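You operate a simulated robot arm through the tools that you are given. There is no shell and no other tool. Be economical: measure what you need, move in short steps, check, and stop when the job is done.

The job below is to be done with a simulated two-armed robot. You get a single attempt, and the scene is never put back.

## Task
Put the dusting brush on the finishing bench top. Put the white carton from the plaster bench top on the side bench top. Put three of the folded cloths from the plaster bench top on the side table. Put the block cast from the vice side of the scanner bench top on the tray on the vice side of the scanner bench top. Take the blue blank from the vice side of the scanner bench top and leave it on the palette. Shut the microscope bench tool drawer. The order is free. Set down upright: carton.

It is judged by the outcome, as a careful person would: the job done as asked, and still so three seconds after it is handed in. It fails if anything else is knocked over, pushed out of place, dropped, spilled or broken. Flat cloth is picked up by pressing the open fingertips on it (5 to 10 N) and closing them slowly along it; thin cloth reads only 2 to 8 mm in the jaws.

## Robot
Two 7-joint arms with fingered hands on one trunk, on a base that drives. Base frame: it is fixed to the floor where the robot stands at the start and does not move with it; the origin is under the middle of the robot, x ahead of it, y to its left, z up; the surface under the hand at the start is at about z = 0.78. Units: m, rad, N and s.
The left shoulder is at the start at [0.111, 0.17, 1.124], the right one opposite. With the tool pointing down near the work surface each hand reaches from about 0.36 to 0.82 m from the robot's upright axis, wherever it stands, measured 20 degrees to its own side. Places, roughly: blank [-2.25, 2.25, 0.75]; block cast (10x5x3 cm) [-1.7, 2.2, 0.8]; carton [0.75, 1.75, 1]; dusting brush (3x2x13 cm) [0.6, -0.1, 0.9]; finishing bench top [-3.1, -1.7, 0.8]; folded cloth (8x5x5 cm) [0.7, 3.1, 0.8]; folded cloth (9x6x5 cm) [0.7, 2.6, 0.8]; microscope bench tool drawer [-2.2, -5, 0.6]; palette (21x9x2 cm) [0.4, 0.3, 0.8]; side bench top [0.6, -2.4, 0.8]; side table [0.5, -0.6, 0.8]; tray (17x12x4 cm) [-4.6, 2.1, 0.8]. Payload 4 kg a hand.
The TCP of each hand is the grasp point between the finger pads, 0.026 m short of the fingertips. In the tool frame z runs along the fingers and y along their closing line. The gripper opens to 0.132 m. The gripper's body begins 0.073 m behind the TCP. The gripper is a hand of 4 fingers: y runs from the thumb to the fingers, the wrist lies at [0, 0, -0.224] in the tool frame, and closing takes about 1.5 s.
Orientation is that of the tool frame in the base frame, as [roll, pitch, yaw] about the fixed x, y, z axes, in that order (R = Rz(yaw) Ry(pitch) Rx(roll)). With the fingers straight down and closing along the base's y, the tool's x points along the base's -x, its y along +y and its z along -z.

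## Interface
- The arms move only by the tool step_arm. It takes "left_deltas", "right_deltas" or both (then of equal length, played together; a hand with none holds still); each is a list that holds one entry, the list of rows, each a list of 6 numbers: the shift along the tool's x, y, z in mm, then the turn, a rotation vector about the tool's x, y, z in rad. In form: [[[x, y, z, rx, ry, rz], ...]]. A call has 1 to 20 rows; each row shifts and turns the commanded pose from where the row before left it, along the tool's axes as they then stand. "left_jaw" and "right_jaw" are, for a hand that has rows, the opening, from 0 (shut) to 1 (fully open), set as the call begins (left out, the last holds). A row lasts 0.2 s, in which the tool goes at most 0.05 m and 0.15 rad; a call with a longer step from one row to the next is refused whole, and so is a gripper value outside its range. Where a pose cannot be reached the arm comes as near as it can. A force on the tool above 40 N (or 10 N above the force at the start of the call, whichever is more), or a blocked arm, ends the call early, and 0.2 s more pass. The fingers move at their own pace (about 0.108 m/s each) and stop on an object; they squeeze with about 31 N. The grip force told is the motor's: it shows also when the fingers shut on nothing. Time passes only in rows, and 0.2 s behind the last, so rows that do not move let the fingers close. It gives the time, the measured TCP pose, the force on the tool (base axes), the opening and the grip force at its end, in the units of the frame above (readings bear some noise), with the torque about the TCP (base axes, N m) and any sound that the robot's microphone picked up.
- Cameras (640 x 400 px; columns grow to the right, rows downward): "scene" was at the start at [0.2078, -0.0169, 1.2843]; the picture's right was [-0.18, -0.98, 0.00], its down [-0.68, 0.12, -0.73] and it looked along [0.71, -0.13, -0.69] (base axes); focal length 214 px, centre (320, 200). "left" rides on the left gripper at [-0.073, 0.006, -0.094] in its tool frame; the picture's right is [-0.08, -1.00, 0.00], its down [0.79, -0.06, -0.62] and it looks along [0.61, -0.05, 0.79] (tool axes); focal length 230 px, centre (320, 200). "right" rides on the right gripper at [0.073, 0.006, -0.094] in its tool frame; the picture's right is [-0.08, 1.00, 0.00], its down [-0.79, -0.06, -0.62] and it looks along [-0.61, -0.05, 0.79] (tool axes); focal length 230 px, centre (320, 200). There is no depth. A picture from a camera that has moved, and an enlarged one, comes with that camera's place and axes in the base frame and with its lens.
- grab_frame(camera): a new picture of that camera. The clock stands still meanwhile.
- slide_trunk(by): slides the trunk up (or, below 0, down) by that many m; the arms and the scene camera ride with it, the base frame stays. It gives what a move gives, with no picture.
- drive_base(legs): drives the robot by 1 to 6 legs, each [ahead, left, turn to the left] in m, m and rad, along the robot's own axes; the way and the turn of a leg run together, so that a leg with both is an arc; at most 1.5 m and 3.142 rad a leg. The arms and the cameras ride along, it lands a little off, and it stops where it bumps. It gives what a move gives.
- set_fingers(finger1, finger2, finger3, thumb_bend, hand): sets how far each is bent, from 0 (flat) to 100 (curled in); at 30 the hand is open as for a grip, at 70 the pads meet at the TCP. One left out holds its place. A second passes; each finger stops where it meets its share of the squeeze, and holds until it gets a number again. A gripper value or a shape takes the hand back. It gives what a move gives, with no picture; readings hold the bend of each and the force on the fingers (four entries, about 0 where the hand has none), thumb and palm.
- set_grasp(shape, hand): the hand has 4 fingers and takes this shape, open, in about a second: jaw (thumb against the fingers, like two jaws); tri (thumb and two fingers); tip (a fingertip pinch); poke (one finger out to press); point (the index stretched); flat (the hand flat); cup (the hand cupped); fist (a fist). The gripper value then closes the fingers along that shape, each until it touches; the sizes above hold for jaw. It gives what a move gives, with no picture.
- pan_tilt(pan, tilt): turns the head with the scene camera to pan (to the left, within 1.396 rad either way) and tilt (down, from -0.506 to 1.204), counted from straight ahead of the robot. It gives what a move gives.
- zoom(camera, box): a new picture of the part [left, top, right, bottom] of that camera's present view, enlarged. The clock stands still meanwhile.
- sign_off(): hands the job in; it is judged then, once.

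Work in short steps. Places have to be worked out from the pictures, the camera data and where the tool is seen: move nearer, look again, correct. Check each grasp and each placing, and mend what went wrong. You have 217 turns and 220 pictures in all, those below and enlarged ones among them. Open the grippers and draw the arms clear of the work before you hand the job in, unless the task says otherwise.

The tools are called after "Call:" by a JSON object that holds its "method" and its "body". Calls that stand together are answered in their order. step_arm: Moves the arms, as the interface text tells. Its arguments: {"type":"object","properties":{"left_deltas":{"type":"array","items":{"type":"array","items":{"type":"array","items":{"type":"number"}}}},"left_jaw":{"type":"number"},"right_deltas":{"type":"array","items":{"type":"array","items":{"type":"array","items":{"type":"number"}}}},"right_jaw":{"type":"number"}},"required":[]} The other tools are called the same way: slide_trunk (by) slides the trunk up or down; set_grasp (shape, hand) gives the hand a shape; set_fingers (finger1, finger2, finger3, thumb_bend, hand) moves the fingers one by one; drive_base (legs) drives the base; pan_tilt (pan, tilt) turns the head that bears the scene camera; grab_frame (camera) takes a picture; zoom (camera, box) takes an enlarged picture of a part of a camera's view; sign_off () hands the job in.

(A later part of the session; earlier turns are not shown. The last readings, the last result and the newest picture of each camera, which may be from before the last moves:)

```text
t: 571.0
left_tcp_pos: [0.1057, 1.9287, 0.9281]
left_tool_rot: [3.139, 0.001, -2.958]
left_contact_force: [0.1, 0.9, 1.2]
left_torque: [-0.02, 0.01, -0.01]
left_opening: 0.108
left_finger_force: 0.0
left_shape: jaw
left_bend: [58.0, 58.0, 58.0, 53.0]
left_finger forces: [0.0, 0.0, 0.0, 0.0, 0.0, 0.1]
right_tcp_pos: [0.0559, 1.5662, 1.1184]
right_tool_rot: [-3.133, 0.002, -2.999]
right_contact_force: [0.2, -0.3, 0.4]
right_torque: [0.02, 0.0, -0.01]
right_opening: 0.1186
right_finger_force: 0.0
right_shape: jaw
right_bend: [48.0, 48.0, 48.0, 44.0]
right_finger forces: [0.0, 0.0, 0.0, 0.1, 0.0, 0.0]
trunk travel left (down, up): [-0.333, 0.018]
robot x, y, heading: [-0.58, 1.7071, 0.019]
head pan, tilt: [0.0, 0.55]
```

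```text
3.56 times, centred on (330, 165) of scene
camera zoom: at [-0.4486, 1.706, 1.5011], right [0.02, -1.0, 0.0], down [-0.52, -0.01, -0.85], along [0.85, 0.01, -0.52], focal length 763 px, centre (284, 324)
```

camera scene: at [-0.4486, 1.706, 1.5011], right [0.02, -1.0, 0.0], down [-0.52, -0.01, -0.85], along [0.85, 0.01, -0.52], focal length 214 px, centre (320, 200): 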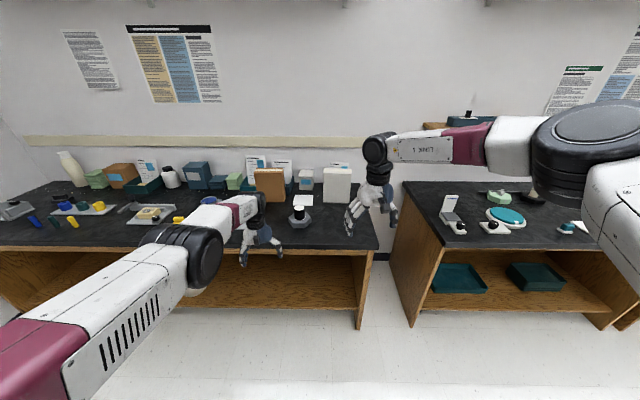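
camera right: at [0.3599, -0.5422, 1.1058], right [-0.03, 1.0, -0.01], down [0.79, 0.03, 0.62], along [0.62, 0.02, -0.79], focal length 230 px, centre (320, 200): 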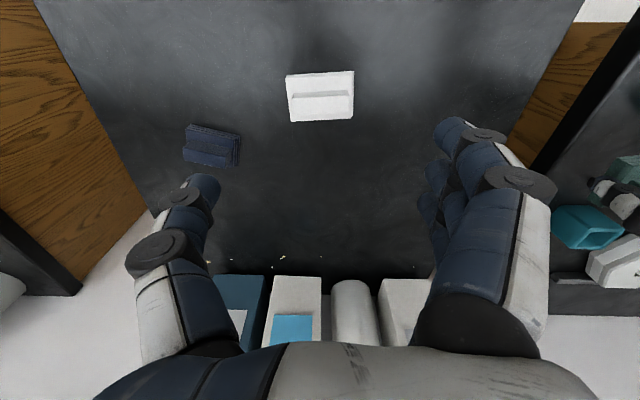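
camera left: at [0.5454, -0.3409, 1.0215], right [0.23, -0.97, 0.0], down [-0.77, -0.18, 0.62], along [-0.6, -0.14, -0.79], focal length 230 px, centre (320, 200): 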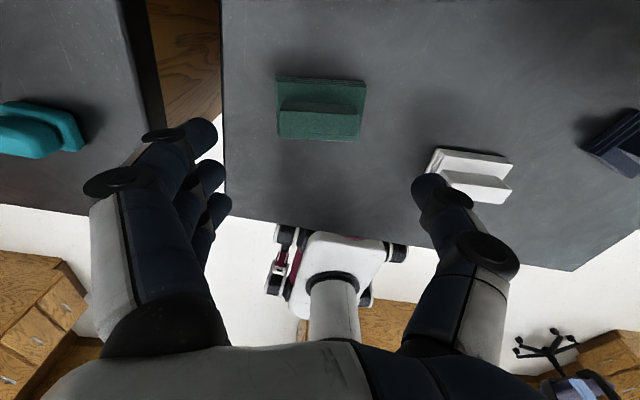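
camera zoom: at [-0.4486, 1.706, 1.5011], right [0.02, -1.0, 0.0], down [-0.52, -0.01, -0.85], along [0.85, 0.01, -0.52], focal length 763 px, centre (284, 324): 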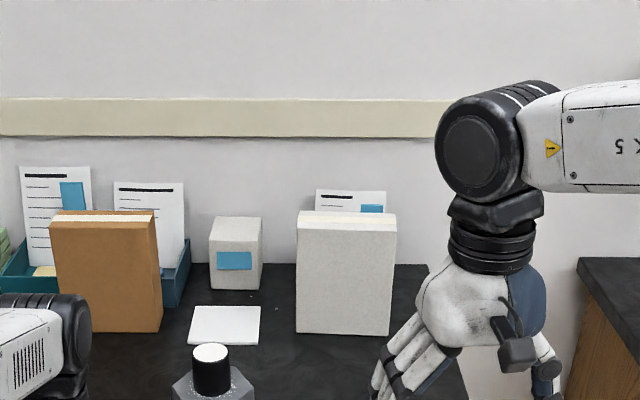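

The tall white carton (≈17×5×22 cm, thin along x) is at about (0.71,1.615). I'll approach at ~55° heading so the right hand needs only a modest wrist turn to pinch across its thickness. Retract the left hand first.

Call:
{"method": "step_arm", "body": {"left_deltas": [[[35, 0, -35, 0, 0, 0], [35, 0, -35, 0, 0, 0], [35, 0, -35, 0, 0, 0], [35, 0, -20, 0, 0, 0], [0, 0, 0, 0, 0, 0]]]}}

Call:
{"method": "drive_base", "body": {"legs": [[0, -0.4, 0], [0, 0, 0.95], [0.3, -0.44, 0]]}}

Call:
{"method": "pan_tilt", "body": {"pan": -0.45, "tilt": 0.55}}

Call:
{"method": "grab_frame", "body": {"camera": "scene"}}

Call:
{"method": "grab_frame", "body": {"camera": "right"}}

```text
t: 572.2
left_tcp_pos: [-0.0311, 1.9044, 1.0526]
left_tool_rot: [3.139, 0.0, -2.958]
left_contact_force: [0.6, -0.3, -1.0]
left_torque: [0.02, 0.02, 0.0]
left_opening: 0.1078
left_finger_force: 0.1
left_shape: jaw
left_bend: [57.0, 57.0, 57.0, 53.0]
left_finger forces: [0.1, 0.1, 0.1, 0.0, 0.1, 0.0]
right_tcp_pos: [0.0555, 1.568, 1.1182]
right_tool_rot: [-3.131, 0.002, -2.999]
right_contact_force: [0.6, -0.5, -0.3]
right_torque: [0.02, -0.01, 0.0]
right_opening: 0.1188
right_finger_force: 0.2
right_shape: jaw
right_bend: [48.0, 48.0, 48.0, 44.0]
right_finger forces: [0.0, 0.1, 0.0, 0.1, 0.0, 0.0]
trunk travel left (down, up): [-0.333, 0.018]
robot x, y, heading: [-0.5806, 1.7065, 0.019]
head pan, tilt: [0.0, 0.55]
```

```text
t: 582.5
left_tcp_pos: [0.126, 1.8452, 1.0516]
left_tool_rot: [3.14, -0.002, -2.044]
left_contact_force: [0.4, 0.3, -0.4]
left_torque: [0.04, 0.0, 0.0]
left_opening: 0.1079
left_finger_force: 0.1
left_shape: jaw
left_bend: [57.0, 57.0, 57.0, 53.0]
left_finger forces: [0.1, 0.0, 0.0, 0.1, 0.0, 0.0]
right_tcp_pos: [0.4447, 1.7072, 1.1181]
right_tool_rot: [-3.133, 0.002, -2.084]
right_contact_force: [0.3, -0.1, 1.6]
right_torque: [0.01, 0.01, -0.01]
right_opening: 0.1187
right_finger_force: 0.1
right_shape: jaw
right_bend: [48.0, 48.0, 48.0, 44.0]
right_finger forces: [0.0, 0.0, 0.0, 0.0, 0.0, 0.0]
trunk travel left (down, up): [-0.333, 0.018]
robot x, y, heading: [-0.0537, 1.2877, 0.932]
head pan, tilt: [0.0, 0.55]
```

```text
t: 583.4
left_tcp_pos: [0.1264, 1.8435, 1.0521]
left_tool_rot: [3.142, 0.0, -2.044]
left_contact_force: [0.5, 0.2, -0.9]
left_torque: [-0.01, 0.0, -0.01]
left_opening: 0.1077
left_finger_force: 0.0
left_shape: jaw
left_bend: [57.0, 57.0, 57.0, 53.0]
left_finger forces: [0.1, 0.0, 0.1, 0.0, 0.1, 0.0]
right_tcp_pos: [0.445, 1.7071, 1.1175]
right_tool_rot: [-3.133, 0.001, -2.086]
right_contact_force: [0.7, -0.2, -0.4]
right_torque: [-0.01, 0.0, -0.02]
right_opening: 0.1187
right_finger_force: 0.0
right_shape: jaw
right_bend: [48.0, 48.0, 48.0, 44.0]
right_finger forces: [0.0, 0.0, 0.0, 0.0, 0.0, 0.1]
trunk travel left (down, up): [-0.333, 0.018]
robot x, y, heading: [-0.054, 1.2941, 0.934]
head pan, tilt: [-0.45, 0.55]
```

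```text
65 pictures are left
camera scene: at [0.0518, 1.3617, 1.5012], right [0.46, -0.89, 0.0], down [-0.46, -0.24, -0.85], along [0.76, 0.4, -0.52], focal length 214 px, centre (320, 200)
```

scene: 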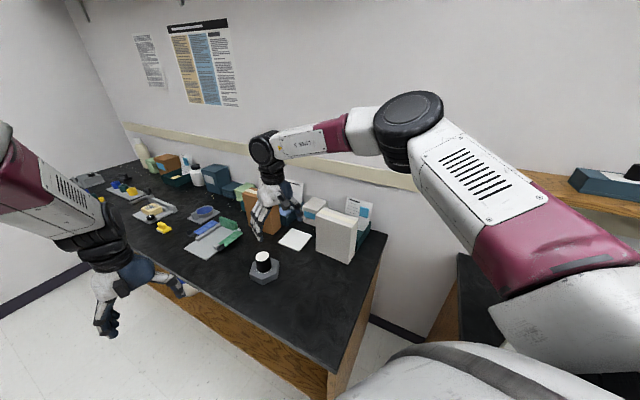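

```text
64 pictures are left
camera right: at [0.4042, 1.6456, 1.2106], right [-0.83, 0.56, -0.01], down [0.43, 0.65, 0.62], along [0.35, 0.51, -0.79], focal length 230 px, centre (320, 200)
```

right: 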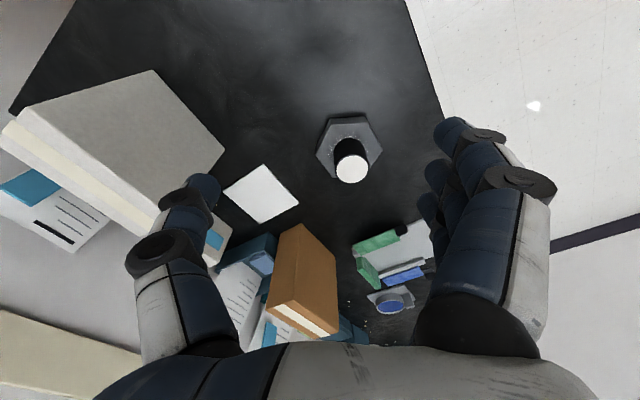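

Zoom on the carton for its geometry.

Call:
{"method": "zoom", "body": {"camera": "scene", "box": [290, 185, 390, 275]}}

```text
4.44 times, centred on (340, 230) of scene
camera zoom: at [0.0518, 1.3617, 1.5012], right [0.46, -0.89, 0.0], down [-0.46, -0.24, -0.85], along [0.76, 0.4, -0.52], focal length 953 px, centre (231, 67)
```

zoom: 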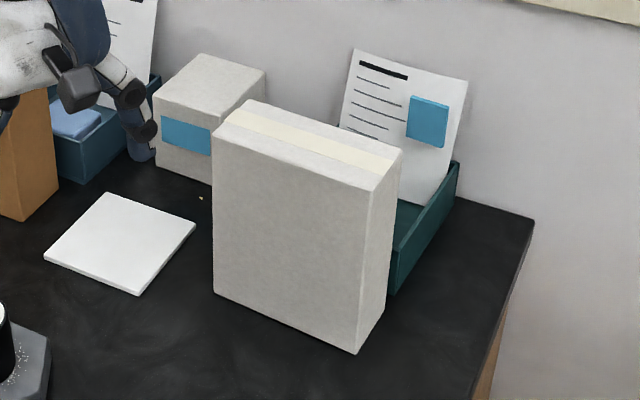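

Carton: x 0.683–0.747, y 1.553–1.715, top z≈0.984. Rotate the right hand to close along x, move above it and look.

Call:
{"method": "step_arm", "body": {"right_deltas": [[[0, 0, 0, 0, 0, -0.129], [0, 0, 0, 0, 0, -0.129], [0, 0, 0, 0, 0, -0.129], [0, 0, 0, 0, 0, -0.128], [10, -39, 0, 0, 0, 0], [10, -39, 0, 0, 0, 0], [10, -39, 0, 0, 0, 0], [10, -39, 0, 0, 0, 0], [11, -38, 0, 0, 0, 0], [11, -38, 0, 0, 0, 0], [11, -38, 0, 0, 0, 0], [0, 0, 0, 0, 0, 0]]], "right_jaw": 0.78}}

Call:
{"method": "grab_frame", "body": {"camera": "right"}}

Call:
{"method": "grab_frame", "body": {"camera": "scene"}}

```text
t: 586.0
left_tcp_pos: [0.1258, 1.8438, 1.0518]
left_tool_rot: [3.14, 0.001, -2.044]
left_contact_force: [0.1, 0.0, -0.2]
left_torque: [0.0, 0.03, 0.01]
left_opening: 0.1078
left_finger_force: 0.1
left_shape: jaw
left_bend: [57.0, 57.0, 57.0, 53.0]
left_finger forces: [0.1, 0.0, 0.0, 0.0, 0.0, 0.1]
right_tcp_pos: [0.6726, 1.6173, 1.12]
right_tool_rot: [-3.132, -0.005, -1.568]
right_contact_force: [-0.8, -0.6, 0.1]
right_torque: [-0.02, 0.04, 0.01]
right_opening: 0.1034
right_finger_force: 0.0
right_shape: jaw
right_bend: [61.0, 61.0, 61.0, 57.0]
right_finger forces: [0.0, 0.0, 0.0, 0.0, 0.0, 0.0]
right hand out of reach, approached as far as the arm can: row 9, 10, 11
trunk travel left (down, up): [-0.333, 0.018]
robot x, y, heading: [-0.0527, 1.2894, 0.935]
head pan, tilt: [-0.45, 0.55]
```

```text
62 pictures are left
camera right: at [0.666, 1.5439, 1.2134], right [-1.0, 0.08, -0.01], down [0.06, 0.79, 0.61], along [0.05, 0.61, -0.79], focal length 230 px, centre (320, 200)
```

right: 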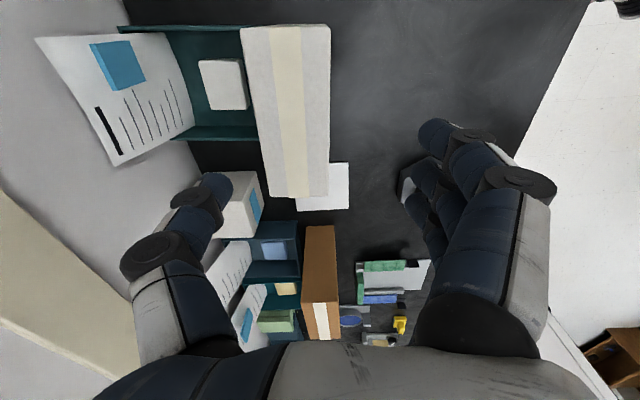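

```text
61 pictures are left
camera scene: at [0.0516, 1.3617, 1.5012], right [0.46, -0.89, 0.0], down [-0.46, -0.24, -0.85], along [0.76, 0.39, -0.52], focal length 214 px, centre (320, 200)
```

scene: 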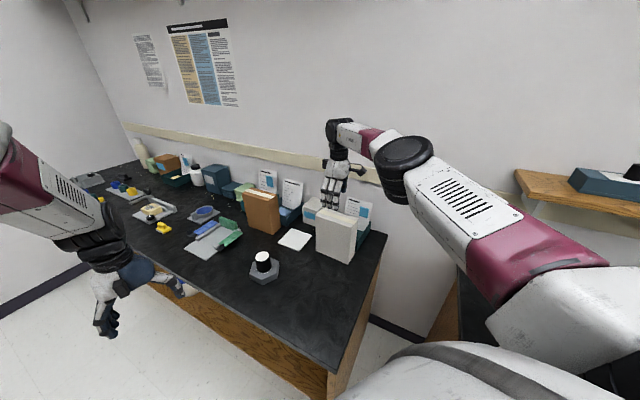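

TCP needs about +32 mm x, +12 mm y; nudge the base and recheck.

Call:
{"method": "drive_base", "body": {"legs": [[0.03, -0.021, 0]]}}

Call:
{"method": "slide_trunk", "body": {"by": -0.09}}

Call:
{"method": "grab_frame", "body": {"camera": "right"}}

Call:
{"method": "zoom", "body": {"camera": "scene", "box": [280, 170, 400, 270]}}

```text
t: 586.9
left_tcp_pos: [0.1601, 1.8563, 1.0521]
left_tool_rot: [3.138, -0.002, -2.043]
left_contact_force: [-0.1, -1.2, 0.7]
left_torque: [0.0, 0.03, 0.0]
left_opening: 0.1079
left_finger_force: 0.1
left_shape: jaw
left_bend: [57.0, 57.0, 57.0, 53.0]
left_finger forces: [0.0, 0.0, 0.0, 0.1, 0.0, 0.0]
right_tcp_pos: [0.7081, 1.6299, 1.1201]
right_tool_rot: [-3.136, -0.004, -1.57]
right_contact_force: [0.2, 0.1, -0.1]
right_torque: [-0.01, 0.05, 0.0]
right_opening: 0.1033
right_finger_force: 0.0
right_shape: jaw
right_bend: [61.0, 61.0, 61.0, 57.0]
right_finger forces: [0.0, 0.0, 0.0, 0.0, 0.1, 0.0]
trunk travel left (down, up): [-0.333, 0.018]
robot x, y, heading: [-0.0174, 1.3025, 0.933]
head pan, tilt: [-0.45, 0.55]
```

```text
t: 588.1
left_tcp_pos: [0.159, 1.8563, 0.9636]
left_tool_rot: [3.141, 0.002, -2.045]
left_contact_force: [0.6, 0.4, -0.1]
left_torque: [-0.01, 0.0, 0.0]
left_opening: 0.108
left_finger_force: 0.1
left_shape: jaw
left_bend: [57.0, 57.0, 57.0, 53.0]
left_finger forces: [0.0, 0.0, 0.0, 0.0, 0.1, 0.0]
right_tcp_pos: [0.7058, 1.6289, 1.0306]
right_tool_rot: [-3.133, -0.002, -1.568]
right_contact_force: [-0.4, -0.5, 1.2]
right_torque: [-0.01, -0.02, 0.0]
right_opening: 0.1034
right_finger_force: 0.0
right_shape: jaw
right_bend: [61.0, 61.0, 61.0, 57.0]
right_finger forces: [0.0, 0.0, 0.0, 0.1, 0.1, 0.0]
trunk travel left (down, up): [-0.243, 0.108]
robot x, y, heading: [-0.0193, 1.3002, 0.933]
head pan, tilt: [-0.45, 0.55]
```

```text
60 pictures are left
camera right: at [0.6996, 1.5555, 1.1242], right [-1.0, 0.08, -0.01], down [0.05, 0.79, 0.62], along [0.05, 0.61, -0.79], focal length 230 px, centre (320, 200)
```

right: 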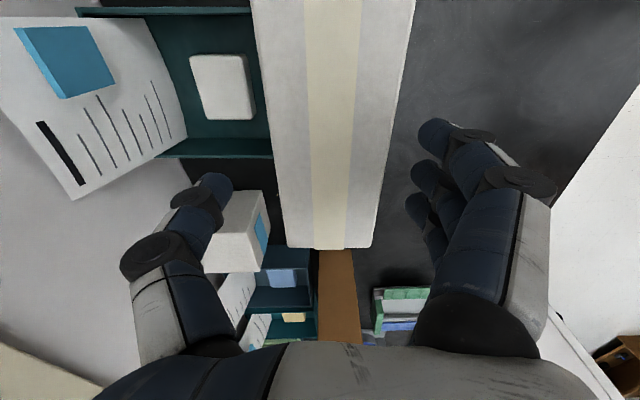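

```text
4.00 times, centred on (340, 220) of scene
camera zoom: at [0.0935, 1.3838, 1.4105], right [0.46, -0.89, 0.0], down [-0.46, -0.24, -0.85], along [0.76, 0.4, -0.52], focal length 858 px, centre (240, 120)
```

zoom: 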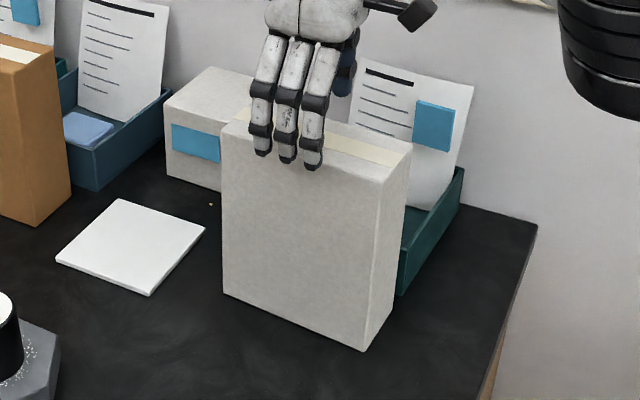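

Nearly centred; shift 6 mm toward -x, trim yaw, open a bit more, and descend.

Call:
{"method": "step_arm", "body": {"right_deltas": [[[0, 6, 0, 0, 0, 0.05], [0, 0, 0, 0, 0, 0], [0, 0, 25, 0, 0, 0], [0, 0, 25, 0, 0, 0], [0, 0, 20, 0, 0, 0], [0, 0, 12, 0, 0, 0], [0, 0, 0, 0, 0, 0]]], "right_jaw": 0.85}}

Call:
{"method": "grab_frame", "body": {"camera": "right"}}

Call:
{"method": "zoom", "body": {"camera": "scene", "box": [280, 170, 400, 270]}}

```text
t: 589.7
left_tcp_pos: [0.1591, 1.8563, 0.9615]
left_tool_rot: [3.141, 0.0, -2.044]
left_contact_force: [0.0, -0.3, 0.5]
left_torque: [0.04, 0.02, 0.0]
left_opening: 0.108
left_finger_force: 0.0
left_shape: jaw
left_bend: [57.0, 57.0, 57.0, 53.0]
left_finger forces: [0.0, 0.0, 0.0, 0.0, 0.0, 0.0]
right_tcp_pos: [0.7029, 1.6273, 0.9478]
right_tool_rot: [-3.13, -0.002, -1.62]
right_contact_force: [-0.6, 0.2, 0.7]
right_torque: [0.01, -0.02, 0.01]
right_opening: 0.112
right_finger_force: 0.0
right_shape: jaw
right_bend: [54.0, 54.0, 54.0, 50.0]
right_finger forces: [0.7, 0.4, 0.3, 0.0, 0.1, 0.1]
trunk travel left (down, up): [-0.243, 0.108]
robot x, y, heading: [-0.0217, 1.3008, 0.938]
head pan, tilt: [-0.45, 0.55]
```

```text
58 pictures are left
camera right: at [0.6924, 1.5548, 1.0405], right [-0.99, 0.13, -0.01], down [0.09, 0.78, 0.62], along [0.08, 0.61, -0.79], focal length 230 px, centre (320, 200)
```

right: 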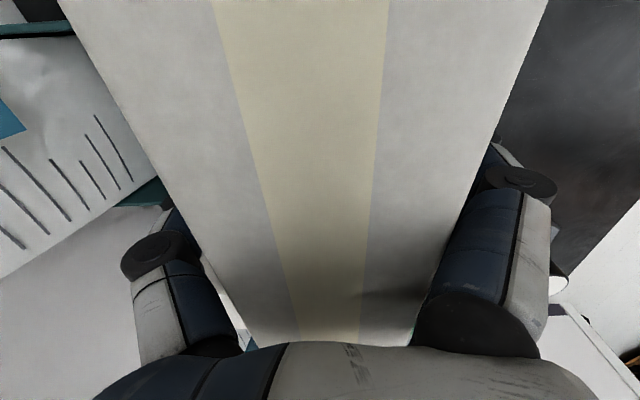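

```text
4.00 times, centred on (340, 220) of scene
camera zoom: at [0.094, 1.3844, 1.4103], right [0.46, -0.89, 0.0], down [-0.46, -0.24, -0.85], along [0.76, 0.39, -0.52], focal length 858 px, centre (240, 120)
```

zoom: 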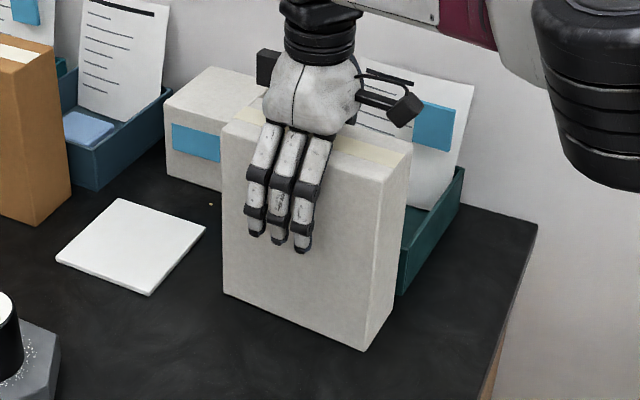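

Straddling the carton cleanly. Close.

Call:
{"method": "step_arm", "body": {"right_deltas": [[[0, 0, 0, 0, 0, 0], [0, 0, 0, 0, 0, 0], [0, 0, 0, 0, 0, 0], [0, 0, 0, 0, 0, 0], [0, 0, 0, 0, 0, 0], [0, 0, 0, 0, 0, 0]]], "right_jaw": 0}}

Call:
{"method": "slide_trunk", "body": {"by": 0.1}}

Call:
{"method": "zoom", "body": {"camera": "scene", "box": [270, 150, 420, 270]}}

```text
t: 591.1
left_tcp_pos: [0.1591, 1.8553, 0.962]
left_tool_rot: [3.14, 0.002, -2.044]
left_contact_force: [-0.2, 0.3, 0.1]
left_torque: [-0.03, -0.01, 0.01]
left_opening: 0.1081
left_finger_force: 0.0
left_shape: jaw
left_bend: [57.0, 57.0, 57.0, 53.0]
left_finger forces: [0.0, 0.0, 0.0, 0.1, 0.0, 0.1]
right_tcp_pos: [0.7025, 1.6275, 0.9488]
right_tool_rot: [-3.134, -0.002, -1.618]
right_contact_force: [2.0, 0.7, 3.9]
right_torque: [-0.07, -0.48, 0.0]
right_opening: 0.0638
right_finger_force: 30.8
right_shape: jaw
right_bend: [72.0, 73.0, 73.0, 70.0]
right_finger forces: [10.5, 11.1, 11.6, 0.1, 33.4, 0.0]
trunk travel left (down, up): [-0.243, 0.108]
robot x, y, heading: [-0.0137, 1.2985, 0.932]
head pan, tilt: [-0.45, 0.55]
```

```text
t: 592.5
left_tcp_pos: [0.1608, 1.8572, 1.0617]
left_tool_rot: [3.139, 0.0, -2.043]
left_contact_force: [0.1, 0.0, -0.1]
left_torque: [0.04, 0.0, 0.01]
left_opening: 0.1079
left_finger_force: 0.0
left_shape: jaw
left_bend: [57.0, 57.0, 57.0, 53.0]
left_finger forces: [0.0, 0.1, 0.0, 0.0, 0.0, 0.1]
right_tcp_pos: [0.7022, 1.6307, 1.0474]
right_tool_rot: [-3.133, -0.003, -1.619]
right_contact_force: [0.3, -0.4, -4.7]
right_torque: [0.01, 0.02, 0.0]
right_opening: 0.0636
right_finger_force: 31.2
right_shape: jaw
right_bend: [72.0, 72.0, 73.0, 70.0]
right_finger forces: [10.1, 11.4, 12.1, 0.1, 32.3, 0.0]
trunk travel left (down, up): [-0.343, 0.008]
robot x, y, heading: [-0.0184, 1.3025, 0.935]
head pan, tilt: [-0.45, 0.55]
```

```text
3.33 times, centred on (345, 210) of scene
camera zoom: at [0.0866, 1.3737, 1.5108], right [0.46, -0.89, 0.0], down [-0.46, -0.24, -0.85], along [0.76, 0.39, -0.52], focal length 715 px, centre (237, 167)
```

zoom: 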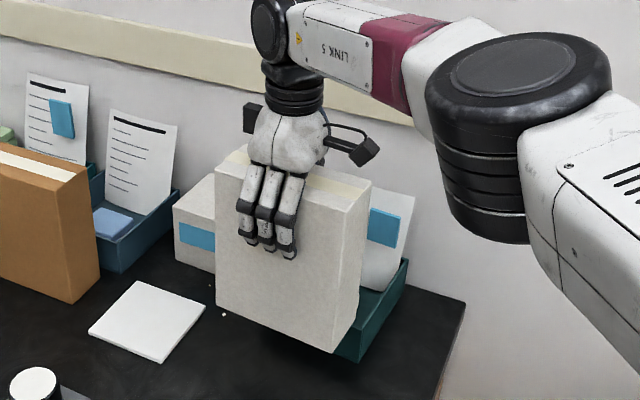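

Carton lifted upright. Pull back from the bench, face +x, and strafe down to the side bench.

Call:
{"method": "drive_base", "body": {"legs": [[-0.33, 0.45, 0], [0, 0, -0.935], [0, -1.2, 0], [0, -1.2, 0], [0, -1.2, 0]]}}

Call:
{"method": "pan_tilt", "body": {"pan": -0.3, "tilt": 0.6}}

Call:
{"method": "grab_frame", "body": {"camera": "scene"}}

```text
t: 630.3
left_tcp_pos: [-0.0426, -2.1013, 1.0632]
left_tool_rot: [3.14, 0.0, -2.993]
left_contact_force: [-0.6, -0.4, 0.1]
left_torque: [-0.03, 0.0, 0.03]
left_opening: 0.1079
left_finger_force: 0.1
left_shape: jaw
left_bend: [57.0, 57.0, 57.0, 53.0]
left_finger forces: [0.1, 0.0, 0.0, 0.0, 0.0, 0.0]
right_tcp_pos: [0.0885, -2.6728, 1.0495]
right_tool_rot: [-3.135, -0.001, -2.569]
right_contact_force: [0.5, 1.1, -5.4]
right_torque: [-0.01, 0.0, 0.05]
right_opening: 0.0634
right_finger_force: 30.7
right_shape: jaw
right_bend: [72.0, 72.0, 73.0, 70.0]
right_finger forces: [9.6, 10.9, 11.7, 0.0, 31.6, 0.0]
trunk travel left (down, up): [-0.343, 0.008]
robot x, y, heading: [-0.5944, -2.2791, -0.016]
head pan, tilt: [-0.45, 0.55]
```

```text
t: 631.0
left_tcp_pos: [-0.0436, -2.1009, 1.0632]
left_tool_rot: [3.141, -0.002, -2.994]
left_contact_force: [1.3, -0.9, 0.0]
left_torque: [-0.01, 0.0, -0.03]
left_opening: 0.108
left_finger_force: 0.1
left_shape: jaw
left_bend: [57.0, 57.0, 57.0, 53.0]
left_finger forces: [0.0, 0.0, 0.0, 0.0, 0.0, 0.0]
right_tcp_pos: [0.0875, -2.673, 1.0475]
right_tool_rot: [-3.134, -0.002, -2.57]
right_contact_force: [0.8, -0.1, -5.1]
right_torque: [-0.02, -0.01, 0.01]
right_opening: 0.0632
right_finger_force: 31.1
right_shape: jaw
right_bend: [72.0, 72.0, 73.0, 70.0]
right_finger forces: [9.7, 10.9, 11.6, 0.0, 31.6, 0.1]
trunk travel left (down, up): [-0.343, 0.008]
robot x, y, heading: [-0.5972, -2.2771, -0.016]
head pan, tilt: [-0.3, 0.6]
```

```text
55 pictures are left
camera scene: at [-0.4725, -2.3107, 1.5064], right [-0.31, -0.95, 0.0], down [-0.54, 0.18, -0.82], along [0.78, -0.26, -0.57], focal length 214 px, centre (320, 200)
```

scene: 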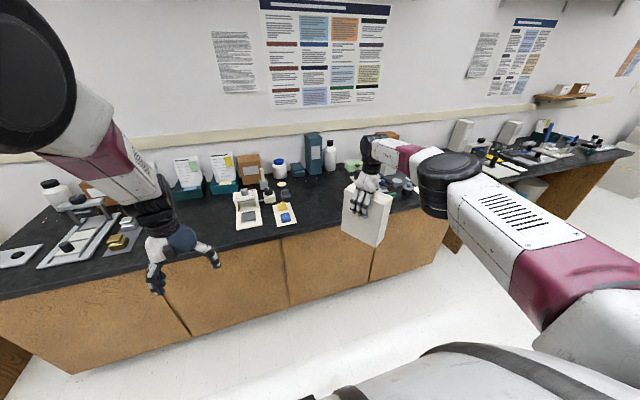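

Zoom on the apparently free area around (0.48,-2.65).

Call:
{"method": "zoom", "body": {"camera": "scene", "box": [220, 130, 440, 260]}}

```text
2.91 times, centred on (330, 195) of scene
camera zoom: at [-0.4725, -2.3107, 1.5064], right [-0.31, -0.95, 0.0], down [-0.54, 0.18, -0.82], along [0.78, -0.26, -0.57], focal length 624 px, centre (291, 214)
```

zoom: 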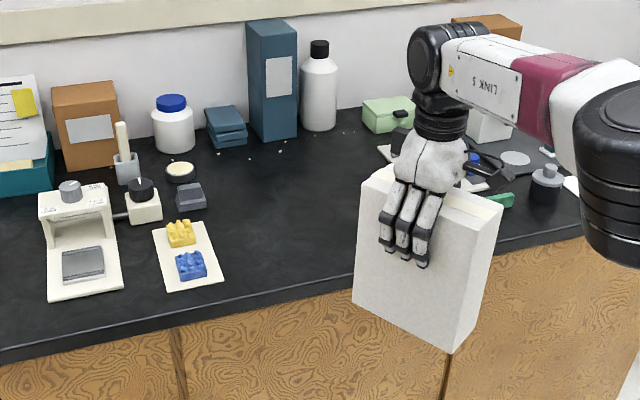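

Area around (0.50,-2.66) is free. Drive ahead 0.40 m and lower.

Call:
{"method": "drive_base", "body": {"legs": [[0.4, 0.015, 0]]}}

Call:
{"method": "slide_trunk", "body": {"by": -0.07}}

Call:
{"method": "grab_frame", "body": {"camera": "scene"}}

Call:
{"method": "zoom", "body": {"camera": "scene", "box": [300, 130, 460, 260]}}

```text
t: 633.5
left_tcp_pos: [0.3677, -2.0977, 1.062]
left_tool_rot: [3.14, -0.002, -3.0]
left_contact_force: [0.9, -0.4, 0.1]
left_torque: [0.0, -0.01, -0.01]
left_opening: 0.108
left_finger_force: 0.1
left_shape: jaw
left_bend: [57.0, 57.0, 57.0, 53.0]
left_finger forces: [0.0, 0.0, 0.0, 0.0, 0.0, 0.0]
right_tcp_pos: [0.4944, -2.6703, 1.0471]
right_tool_rot: [-3.135, -0.004, -2.573]
right_contact_force: [0.8, -0.2, -5.1]
right_torque: [0.01, 0.0, 0.0]
right_opening: 0.0634
right_finger_force: 30.7
right_shape: jaw
right_bend: [72.0, 72.0, 73.0, 70.0]
right_finger forces: [9.7, 10.9, 11.7, 0.1, 31.7, 0.1]
trunk travel left (down, up): [-0.343, 0.008]
robot x, y, heading: [-0.1905, -2.2727, -0.021]
head pan, tilt: [-0.3, 0.6]
```

```text
t: 634.6
left_tcp_pos: [0.3662, -2.0974, 0.9923]
left_tool_rot: [3.141, -0.002, -3.0]
left_contact_force: [0.0, -0.5, 0.3]
left_torque: [0.03, 0.0, -0.02]
left_opening: 0.108
left_finger_force: 0.1
left_shape: jaw
left_bend: [57.0, 57.0, 57.0, 53.0]
left_finger forces: [0.0, 0.0, 0.0, 0.1, 0.0, 0.0]
right_tcp_pos: [0.4954, -2.6694, 0.9779]
right_tool_rot: [-3.133, -0.002, -2.574]
right_contact_force: [0.7, 0.2, -4.6]
right_torque: [-0.01, -0.02, -0.03]
right_opening: 0.0632
right_finger_force: 30.9
right_shape: jaw
right_bend: [72.0, 72.0, 73.0, 70.0]
right_finger forces: [9.7, 10.9, 11.7, 0.1, 31.6, 0.0]
trunk travel left (down, up): [-0.273, 0.078]
robot x, y, heading: [-0.188, -2.2742, -0.021]
head pan, tilt: [-0.3, 0.6]
```

```text
53 pictures are left
camera scene: at [-0.0592, -2.3043, 1.4364], right [-0.32, -0.95, 0.0], down [-0.54, 0.18, -0.83], along [0.78, -0.26, -0.56], focal length 214 px, centre (320, 200)
```

scene: 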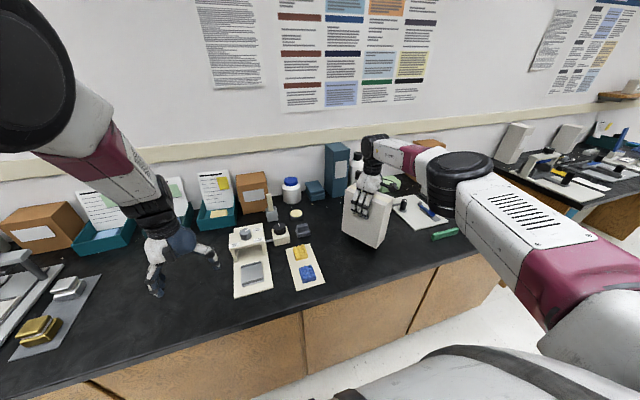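

```text
3.08 times, centred on (380, 195) of scene
camera zoom: at [-0.0592, -2.3043, 1.4364], right [-0.32, -0.95, 0.0], down [-0.54, 0.18, -0.83], along [0.78, -0.26, -0.56], focal length 660 px, centre (135, 215)
```

zoom: 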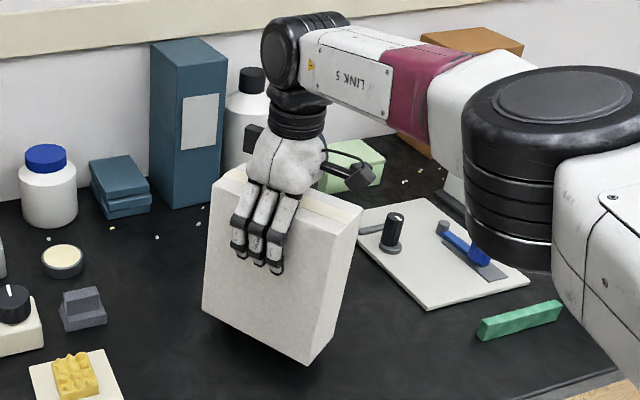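

Clear below. Lower slowly to contact.

Call:
{"method": "step_arm", "body": {"right_deltas": [[[0, 0, 6, 0, 0, 0], [0, 0, 6, 0, 0, 0], [0, 0, 5, 0, 0, 0], [0, 0, 3, 0, 0, 0], [0, 0, 3, 0, 0, 0], [0, 0, 0, 0, 0, 0]]]}}

Call:
{"method": "step_arm", "body": {"right_deltas": [[[0, 0, 3, 0, 0, 0], [0, 0, 3, 0, 0, 0], [0, 0, 0, 0, 0, 0]]]}}

```text
t: 636.0
left_tcp_pos: [0.3668, -2.097, 0.9918]
left_tool_rot: [3.141, 0.0, -3.0]
left_contact_force: [-0.5, 0.6, 0.6]
left_torque: [-0.02, 0.01, -0.05]
left_opening: 0.108
left_finger_force: 0.1
left_shape: jaw
left_bend: [57.0, 57.0, 57.0, 53.0]
left_finger forces: [0.0, 0.0, 0.0, 0.0, 0.0, 0.0]
right_tcp_pos: [0.4944, -2.6712, 0.9557]
right_tool_rot: [-3.136, -0.002, -2.573]
right_contact_force: [0.0, 0.0, -4.4]
right_torque: [-0.05, 0.0, 0.02]
right_opening: 0.0632
right_finger_force: 30.5
right_shape: jaw
right_bend: [72.0, 72.0, 73.0, 70.0]
right_finger forces: [9.6, 11.0, 11.7, 0.0, 31.5, 0.1]
trunk travel left (down, up): [-0.273, 0.078]
robot x, y, heading: [-0.1875, -2.2705, -0.023]
head pan, tilt: [-0.3, 0.6]
```

```text
t: 636.8
left_tcp_pos: [0.3668, -2.0971, 0.9926]
left_tool_rot: [3.139, 0.0, -2.999]
left_contact_force: [0.2, 0.4, -0.9]
left_torque: [-0.02, 0.03, -0.02]
left_opening: 0.1079
left_finger_force: 0.1
left_shape: jaw
left_bend: [57.0, 57.0, 57.0, 53.0]
left_finger forces: [0.0, 0.0, 0.0, 0.0, 0.0, 0.0]
right_tcp_pos: [0.4947, -2.6697, 0.9493]
right_tool_rot: [-3.134, -0.002, -2.574]
right_contact_force: [-0.2, -0.1, -4.1]
right_torque: [-0.06, -0.02, -0.06]
right_opening: 0.0634
right_finger_force: 30.8
right_shape: jaw
right_bend: [72.0, 72.0, 73.0, 70.0]
right_finger forces: [9.8, 11.1, 11.7, 0.0, 31.8, 0.0]
trunk travel left (down, up): [-0.273, 0.078]
robot x, y, heading: [-0.1854, -2.275, -0.02]
head pan, tilt: [-0.3, 0.6]
```

Not yet in contact; keep lowering in 3 mm steps.

Call:
{"method": "step_arm", "body": {"right_deltas": [[[0, 0, 3, 0, 0, 0], [0, 0, 3, 0, 0, 0], [0, 0, 3, 0, 0, 0], [0, 0, 0, 0, 0, 0]]]}}

Call:
{"method": "step_arm", "body": {"right_deltas": [[[0, 0, 3, 0, 0, 0], [0, 0, 3, 0, 0, 0], [0, 0, 0, 0, 0, 0]]]}}

Call:
{"method": "zoom", "body": {"camera": "scene", "box": [300, 130, 460, 260]}}

```text
t: 637.8
left_tcp_pos: [0.3644, -2.0974, 0.9926]
left_tool_rot: [-3.142, 0.003, -3.0]
left_contact_force: [0.1, 0.0, 0.8]
left_torque: [0.0, 0.01, -0.01]
left_opening: 0.1079
left_finger_force: 0.2
left_shape: jaw
left_bend: [57.0, 57.0, 57.0, 53.0]
left_finger forces: [0.0, 0.0, 0.1, 0.1, 0.1, 0.0]
right_tcp_pos: [0.4936, -2.6703, 0.9484]
right_tool_rot: [-3.129, 0.006, -2.576]
right_contact_force: [-7.6, 2.1, 23.7]
right_torque: [-0.27, 0.36, -0.04]
right_opening: 0.0634
right_finger_force: 31.2
right_shape: jaw
right_bend: [72.0, 73.0, 73.0, 70.0]
right_finger forces: [15.0, 14.6, 14.6, 0.0, 32.9, 0.0]
trunk travel left (down, up): [-0.273, 0.078]
robot x, y, heading: [-0.1896, -2.276, -0.025]
head pan, tilt: [-0.3, 0.6]
stopped in row 4 (right hand): the force on the tool passed its limit at 41 N (the readings are from after the stop); the commanded pose is now the measured one
```

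```text
t: 638.3
left_tcp_pos: [0.3643, -2.0972, 0.9943]
left_tool_rot: [3.141, 0.002, -2.999]
left_contact_force: [-0.3, -0.4, 0.1]
left_torque: [0.01, 0.0, 0.02]
left_opening: 0.108
left_finger_force: 0.0
left_shape: jaw
left_bend: [57.0, 57.0, 57.0, 53.0]
left_finger forces: [0.0, 0.1, 0.0, 0.0, 0.1, 0.0]
right_tcp_pos: [0.4959, -2.6701, 0.9473]
right_tool_rot: [-3.128, 0.011, -2.579]
right_contact_force: [-9.6, 3.0, 26.4]
right_torque: [-0.18, 0.53, -0.13]
right_opening: 0.063
right_finger_force: 31.1
right_shape: jaw
right_bend: [73.0, 73.0, 73.0, 70.0]
right_finger forces: [16.0, 15.0, 14.7, 0.0, 32.5, 0.1]
trunk travel left (down, up): [-0.273, 0.078]
robot x, y, heading: [-0.1883, -2.2753, -0.023]
head pan, tilt: [-0.3, 0.6]
stopped in row 2 (right hand): the force on the tool passed its limit at 42 N (the readings are from after the stop); the commanded pose is now the measured one
```

```text
3.08 times, centred on (380, 195) of scene
camera zoom: at [-0.0622, -2.3029, 1.4366], right [-0.32, -0.95, 0.0], down [-0.53, 0.18, -0.83], along [0.78, -0.26, -0.56], focal length 660 px, centre (135, 215)
```

zoom: 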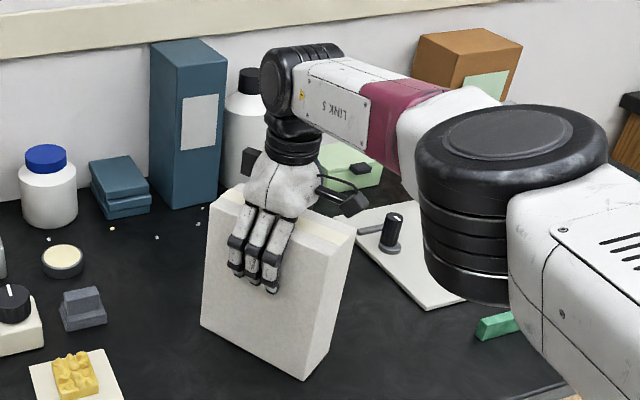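

Carton is standing on the bench. Relieve the pressure, then open and lift straight off.

Call:
{"method": "step_arm", "body": {"right_deltas": [[[0, 0, -3, 0, 0, 0], [0, 0, 0, 0, 0, 0]]]}}

Call:
{"method": "step_arm", "body": {"right_deltas": [[[0, 0, 0, 0, 0, 0], [0, 0, 0, 0, 0, 0], [0, 0, 0, 0, 0, 0], [0, 0, 0, 0, 0, 0]]], "right_jaw": 0.72}}

Call:
{"method": "grab_frame", "body": {"camera": "right"}}

Call:
{"method": "zoom", "body": {"camera": "scene", "box": [300, 130, 460, 260]}}

```text
t: 638.9
left_tcp_pos: [0.3656, -2.0967, 0.9915]
left_tool_rot: [3.14, 0.002, -2.998]
left_contact_force: [0.1, 0.6, 0.6]
left_torque: [0.02, -0.02, 0.03]
left_opening: 0.1079
left_finger_force: 0.1
left_shape: jaw
left_bend: [57.0, 57.0, 57.0, 53.0]
left_finger forces: [0.1, 0.1, 0.1, 0.0, 0.1, 0.0]
right_tcp_pos: [0.4966, -2.6692, 0.9472]
right_tool_rot: [-3.127, 0.006, -2.576]
right_contact_force: [-5.3, 0.9, 17.1]
right_torque: [-0.41, 0.16, -0.16]
right_opening: 0.0632
right_finger_force: 31.4
right_shape: jaw
right_bend: [73.0, 73.0, 73.0, 70.0]
right_finger forces: [14.0, 13.4, 13.2, 0.0, 34.1, 0.0]
trunk travel left (down, up): [-0.273, 0.078]
robot x, y, heading: [-0.1918, -2.2721, -0.02]
head pan, tilt: [-0.3, 0.6]
```

```text
t: 639.9
left_tcp_pos: [0.3648, -2.0968, 0.9929]
left_tool_rot: [-3.141, -0.001, -2.999]
left_contact_force: [-0.8, 0.2, -0.4]
left_torque: [0.02, 0.02, 0.02]
left_opening: 0.1082
left_finger_force: 0.1
left_shape: jaw
left_bend: [57.0, 57.0, 57.0, 53.0]
left_finger forces: [0.0, 0.1, 0.0, 0.1, 0.1, 0.0]
right_tcp_pos: [0.4962, -2.6699, 0.9471]
right_tool_rot: [-3.129, 0.006, -2.575]
right_contact_force: [-4.9, 1.8, 10.8]
right_torque: [0.16, 0.0, 0.07]
right_opening: 0.0948
right_finger_force: 0.1
right_shape: jaw
right_bend: [66.0, 66.0, 66.0, 62.0]
right_finger forces: [4.2, 2.8, 1.6, 0.0, 0.0, 0.0]
trunk travel left (down, up): [-0.273, 0.078]
robot x, y, heading: [-0.1879, -2.2733, -0.02]
head pan, tilt: [-0.3, 0.6]
```

```text
50 pictures are left
camera right: at [0.431, -2.7047, 1.0389], right [-0.47, 0.88, -0.01], down [0.69, 0.37, 0.62], along [0.55, 0.28, -0.78], focal length 230 px, centre (320, 200)
```

right: 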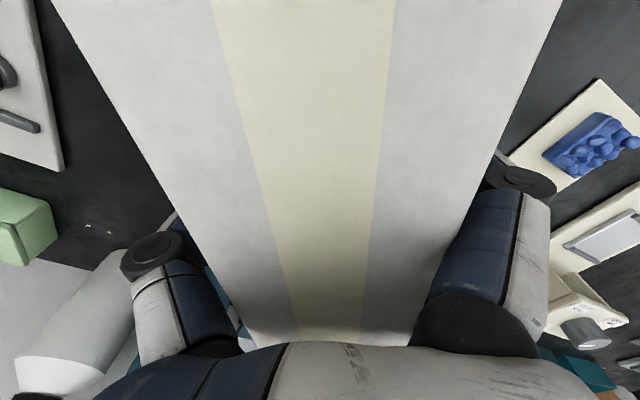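

```text
3.08 times, centred on (380, 195) of scene
camera zoom: at [-0.0606, -2.3032, 1.4365], right [-0.32, -0.95, 0.0], down [-0.53, 0.18, -0.83], along [0.78, -0.26, -0.56], focal length 660 px, centre (135, 215)
```

zoom: 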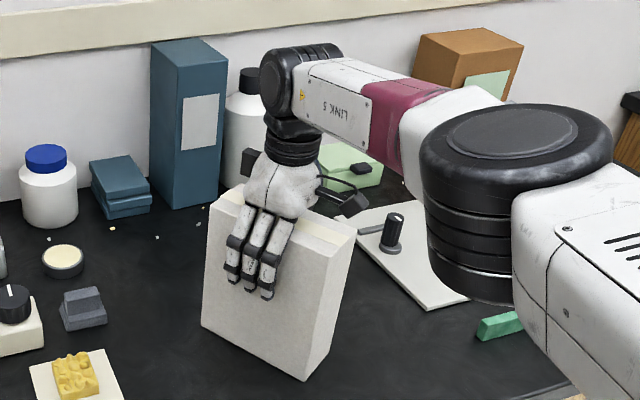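

Fingers on the near side still touch; open slightly more and shift 8 mm outward before lifting.

Call:
{"method": "step_arm", "body": {"right_deltas": [[[0, 0, 0, 0, 0, 0], [0, 4, 0, 0, 0, 0], [0, 4, 0, 0, 0, 0], [0, 0, 0, 0, 0, 0]]], "right_jaw": 0.84}}

Call:
{"method": "step_arm", "body": {"right_deltas": [[[0, 0, -10, 0, 0, 0], [0, 0, -15, 0, 0, 0], [0, 0, -25, 0, 0, 0], [0, 0, -30, 0, 0, 0], [0, 0, -40, 0, 0, 0], [0, 0, -40, 0, 0, 0], [0, 0, 0, 0, 0, 0]]]}}

Call:
{"method": "zoom", "body": {"camera": "scene", "box": [300, 130, 460, 260]}}

```text
t: 640.9
left_tcp_pos: [0.3665, -2.098, 0.9918]
left_tool_rot: [3.14, 0.001, -2.997]
left_contact_force: [-0.8, 0.1, -0.5]
left_torque: [0.01, -0.01, -0.01]
left_opening: 0.108
left_finger_force: 0.2
left_shape: jaw
left_bend: [57.0, 57.0, 57.0, 53.0]
left_finger forces: [0.0, 0.1, 0.1, 0.0, 0.0, 0.0]
right_tcp_pos: [0.4924, -2.6644, 0.9462]
right_tool_rot: [-3.13, 0.007, -2.578]
right_contact_force: [2.3, -0.9, 4.3]
right_torque: [-0.06, 0.09, 0.02]
right_opening: 0.1106
right_finger_force: 0.1
right_shape: jaw
right_bend: [55.0, 55.0, 55.0, 51.0]
right_finger forces: [0.4, 0.2, 0.1, 0.0, 4.1, 0.0]
trunk travel left (down, up): [-0.273, 0.078]
robot x, y, heading: [-0.1867, -2.2773, -0.022]
head pan, tilt: [-0.3, 0.6]
```

```text
t: 642.5
left_tcp_pos: [0.3661, -2.0977, 0.9916]
left_tool_rot: [3.14, 0.002, -2.999]
left_contact_force: [0.3, 0.5, 0.0]
left_torque: [-0.01, 0.03, -0.02]
left_opening: 0.108
left_finger_force: 0.0
left_shape: jaw
left_bend: [57.0, 57.0, 57.0, 53.0]
left_finger forces: [0.0, 0.0, 0.0, 0.1, 0.1, 0.0]
right_tcp_pos: [0.4933, -2.6625, 1.1079]
right_tool_rot: [-3.132, 0.006, -2.575]
right_contact_force: [-0.3, 0.4, 0.0]
right_torque: [-0.01, -0.01, 0.0]
right_opening: 0.1106
right_finger_force: 0.0
right_shape: jaw
right_bend: [55.0, 55.0, 55.0, 51.0]
right_finger forces: [0.0, 0.1, 0.0, 0.0, 0.0, 0.1]
trunk travel left (down, up): [-0.273, 0.078]
robot x, y, heading: [-0.1893, -2.2739, -0.022]
head pan, tilt: [-0.3, 0.6]
```

```text
3.08 times, centred on (380, 195) of scene
camera zoom: at [-0.0589, -2.3045, 1.4363], right [-0.32, -0.95, 0.0], down [-0.54, 0.18, -0.82], along [0.78, -0.26, -0.57], focal length 660 px, centre (135, 215)
```

zoom: 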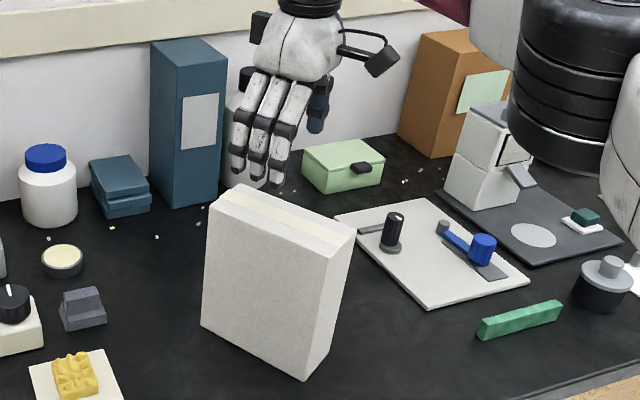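

Carton stands upright on the side bench. With budget left, I'll go re-inspect the drawer from the side to be sure it is shut.

Call:
{"method": "drive_base", "body": {"legs": [[-0.4, 0, 0], [0, -1.1, 0], [0, -1.1, 0], [0, -0.95, 0], [0, 0, 3.12]]}}

Call:
{"method": "slide_trunk", "body": {"by": -0.15}}

Call:
{"method": "pan_tilt", "body": {"pan": -0.2, "tilt": 0.4}}

Call:
{"method": "grab_frame", "body": {"camera": "scene"}}

```text
t: 679.7
left_tcp_pos: [-1.1042, -5.5953, 0.993]
left_tool_rot: [3.141, 0.0, 0.139]
left_contact_force: [-0.7, 0.2, -0.6]
left_torque: [0.01, -0.02, -0.02]
left_opening: 0.1078
left_finger_force: 0.1
left_shape: jaw
left_bend: [57.0, 57.0, 57.0, 53.0]
left_finger forces: [0.0, 0.0, 0.0, 0.0, 0.0, 0.1]
right_tcp_pos: [-1.2289, -5.0285, 1.1083]
right_tool_rot: [-3.132, 0.008, 0.562]
right_contact_force: [0.1, 0.3, -0.1]
right_torque: [-0.04, -0.03, -0.01]
right_opening: 0.1107
right_finger_force: 0.0
right_shape: jaw
right_bend: [55.0, 55.0, 55.0, 51.0]
right_finger forces: [0.0, 0.0, 0.0, 0.0, 0.0, 0.1]
trunk travel left (down, up): [-0.273, 0.078]
robot x, y, heading: [-0.5468, -5.4207, 3.12]
head pan, tilt: [-0.3, 0.6]
```

```text
t: 681.5
left_tcp_pos: [-1.1039, -5.5964, 0.8425]
left_tool_rot: [-3.141, 0.001, 0.141]
left_contact_force: [0.6, 0.6, -0.2]
left_torque: [0.0, -0.01, 0.01]
left_opening: 0.108
left_finger_force: 0.0
left_shape: jaw
left_bend: [57.0, 57.0, 57.0, 53.0]
left_finger forces: [0.1, 0.1, 0.0, 0.0, 0.0, 0.1]
right_tcp_pos: [-1.2266, -5.0291, 0.9602]
right_tool_rot: [-3.13, 0.008, 0.561]
right_contact_force: [0.2, 0.9, 0.0]
right_torque: [-0.02, 0.01, 0.02]
right_opening: 0.1107
right_finger_force: 0.0
right_shape: jaw
right_bend: [55.0, 55.0, 55.0, 51.0]
right_finger forces: [0.0, 0.0, 0.1, 0.0, 0.0, 0.0]
trunk travel left (down, up): [-0.123, 0.228]
robot x, y, heading: [-0.5488, -5.4203, 3.112]
head pan, tilt: [-0.3, 0.6]
```

```text
t: 682.2
left_tcp_pos: [-1.1045, -5.5958, 0.8419]
left_tool_rot: [3.139, 0.001, 0.14]
left_contact_force: [0.3, 0.2, 0.0]
left_torque: [0.03, 0.01, 0.02]
left_opening: 0.1079
left_finger_force: 0.1
left_shape: jaw
left_bend: [57.0, 57.0, 57.0, 53.0]
left_finger forces: [0.1, 0.0, 0.0, 0.0, 0.0, 0.0]
right_tcp_pos: [-1.2276, -5.0296, 0.9582]
right_tool_rot: [-3.131, 0.007, 0.561]
right_contact_force: [0.5, 0.0, 0.7]
right_torque: [0.0, 0.05, -0.01]
right_opening: 0.1106
right_finger_force: 0.0
right_shape: jaw
right_bend: [55.0, 55.0, 55.0, 51.0]
right_finger forces: [0.1, 0.0, 0.0, 0.1, 0.0, 0.0]
trunk travel left (down, up): [-0.123, 0.228]
robot x, y, heading: [-0.5485, -5.4214, 3.115]
head pan, tilt: [-0.201, 0.4]
```

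```text
47 pictures are left
camera scene: at [-0.7814, -5.3997, 1.298], right [0.23, 0.97, 0.0], down [0.38, -0.09, -0.92], along [-0.9, 0.21, -0.39], focal length 214 px, centre (320, 200)
```

scene: 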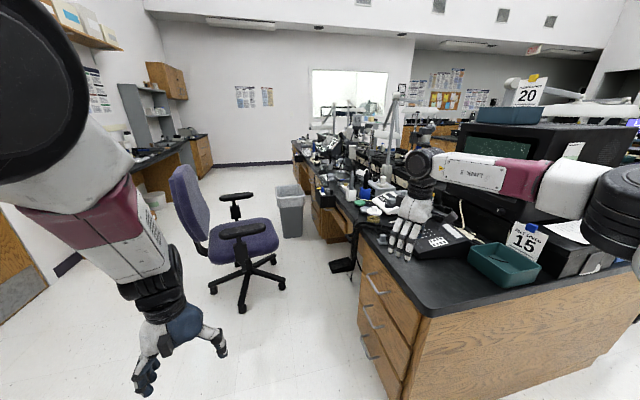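

Zoom on the drawer profile; the right hand is hovering over bench items, so I'll lift afterward.

Call:
{"method": "zoom", "body": {"camera": "scene", "box": [290, 180, 390, 270]}}

```text
4.44 times, centred on (340, 225) of scene
camera zoom: at [-0.7814, -5.3997, 1.298], right [0.23, 0.97, 0.0], down [0.38, -0.09, -0.92], along [-0.9, 0.21, -0.39], focal length 953 px, centre (231, 89)
```

zoom: 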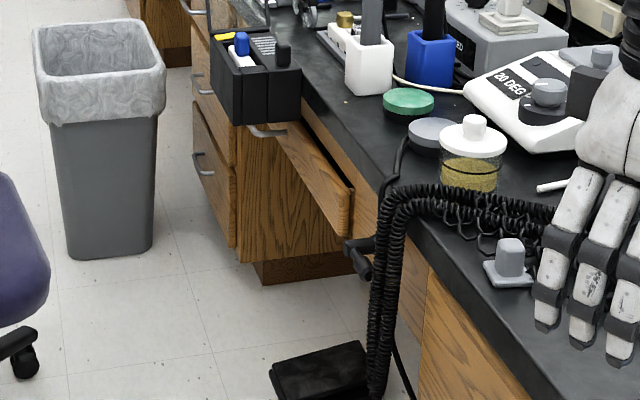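

Take a tighter zoom of the panel/apron gap.

Call:
{"method": "zoom", "body": {"camera": "scene", "box": [325, 195, 385, 240]}}

```text
8.89 times, centred on (355, 218) of scene
camera zoom: at [-0.7814, -5.3997, 1.298], right [0.23, 0.97, 0.0], down [0.38, -0.09, -0.92], along [-0.9, 0.21, -0.39], focal length 1906 px, centre (9, 44)
```

zoom: 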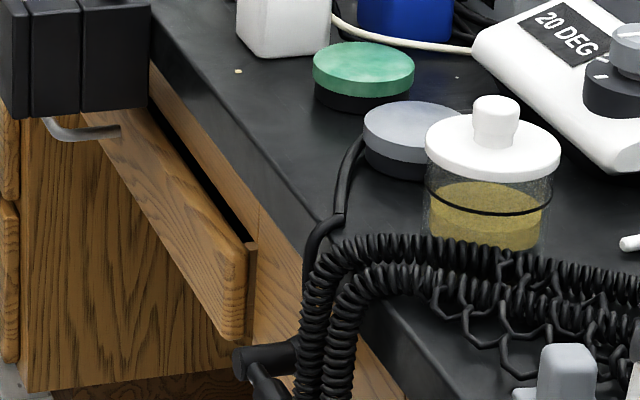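

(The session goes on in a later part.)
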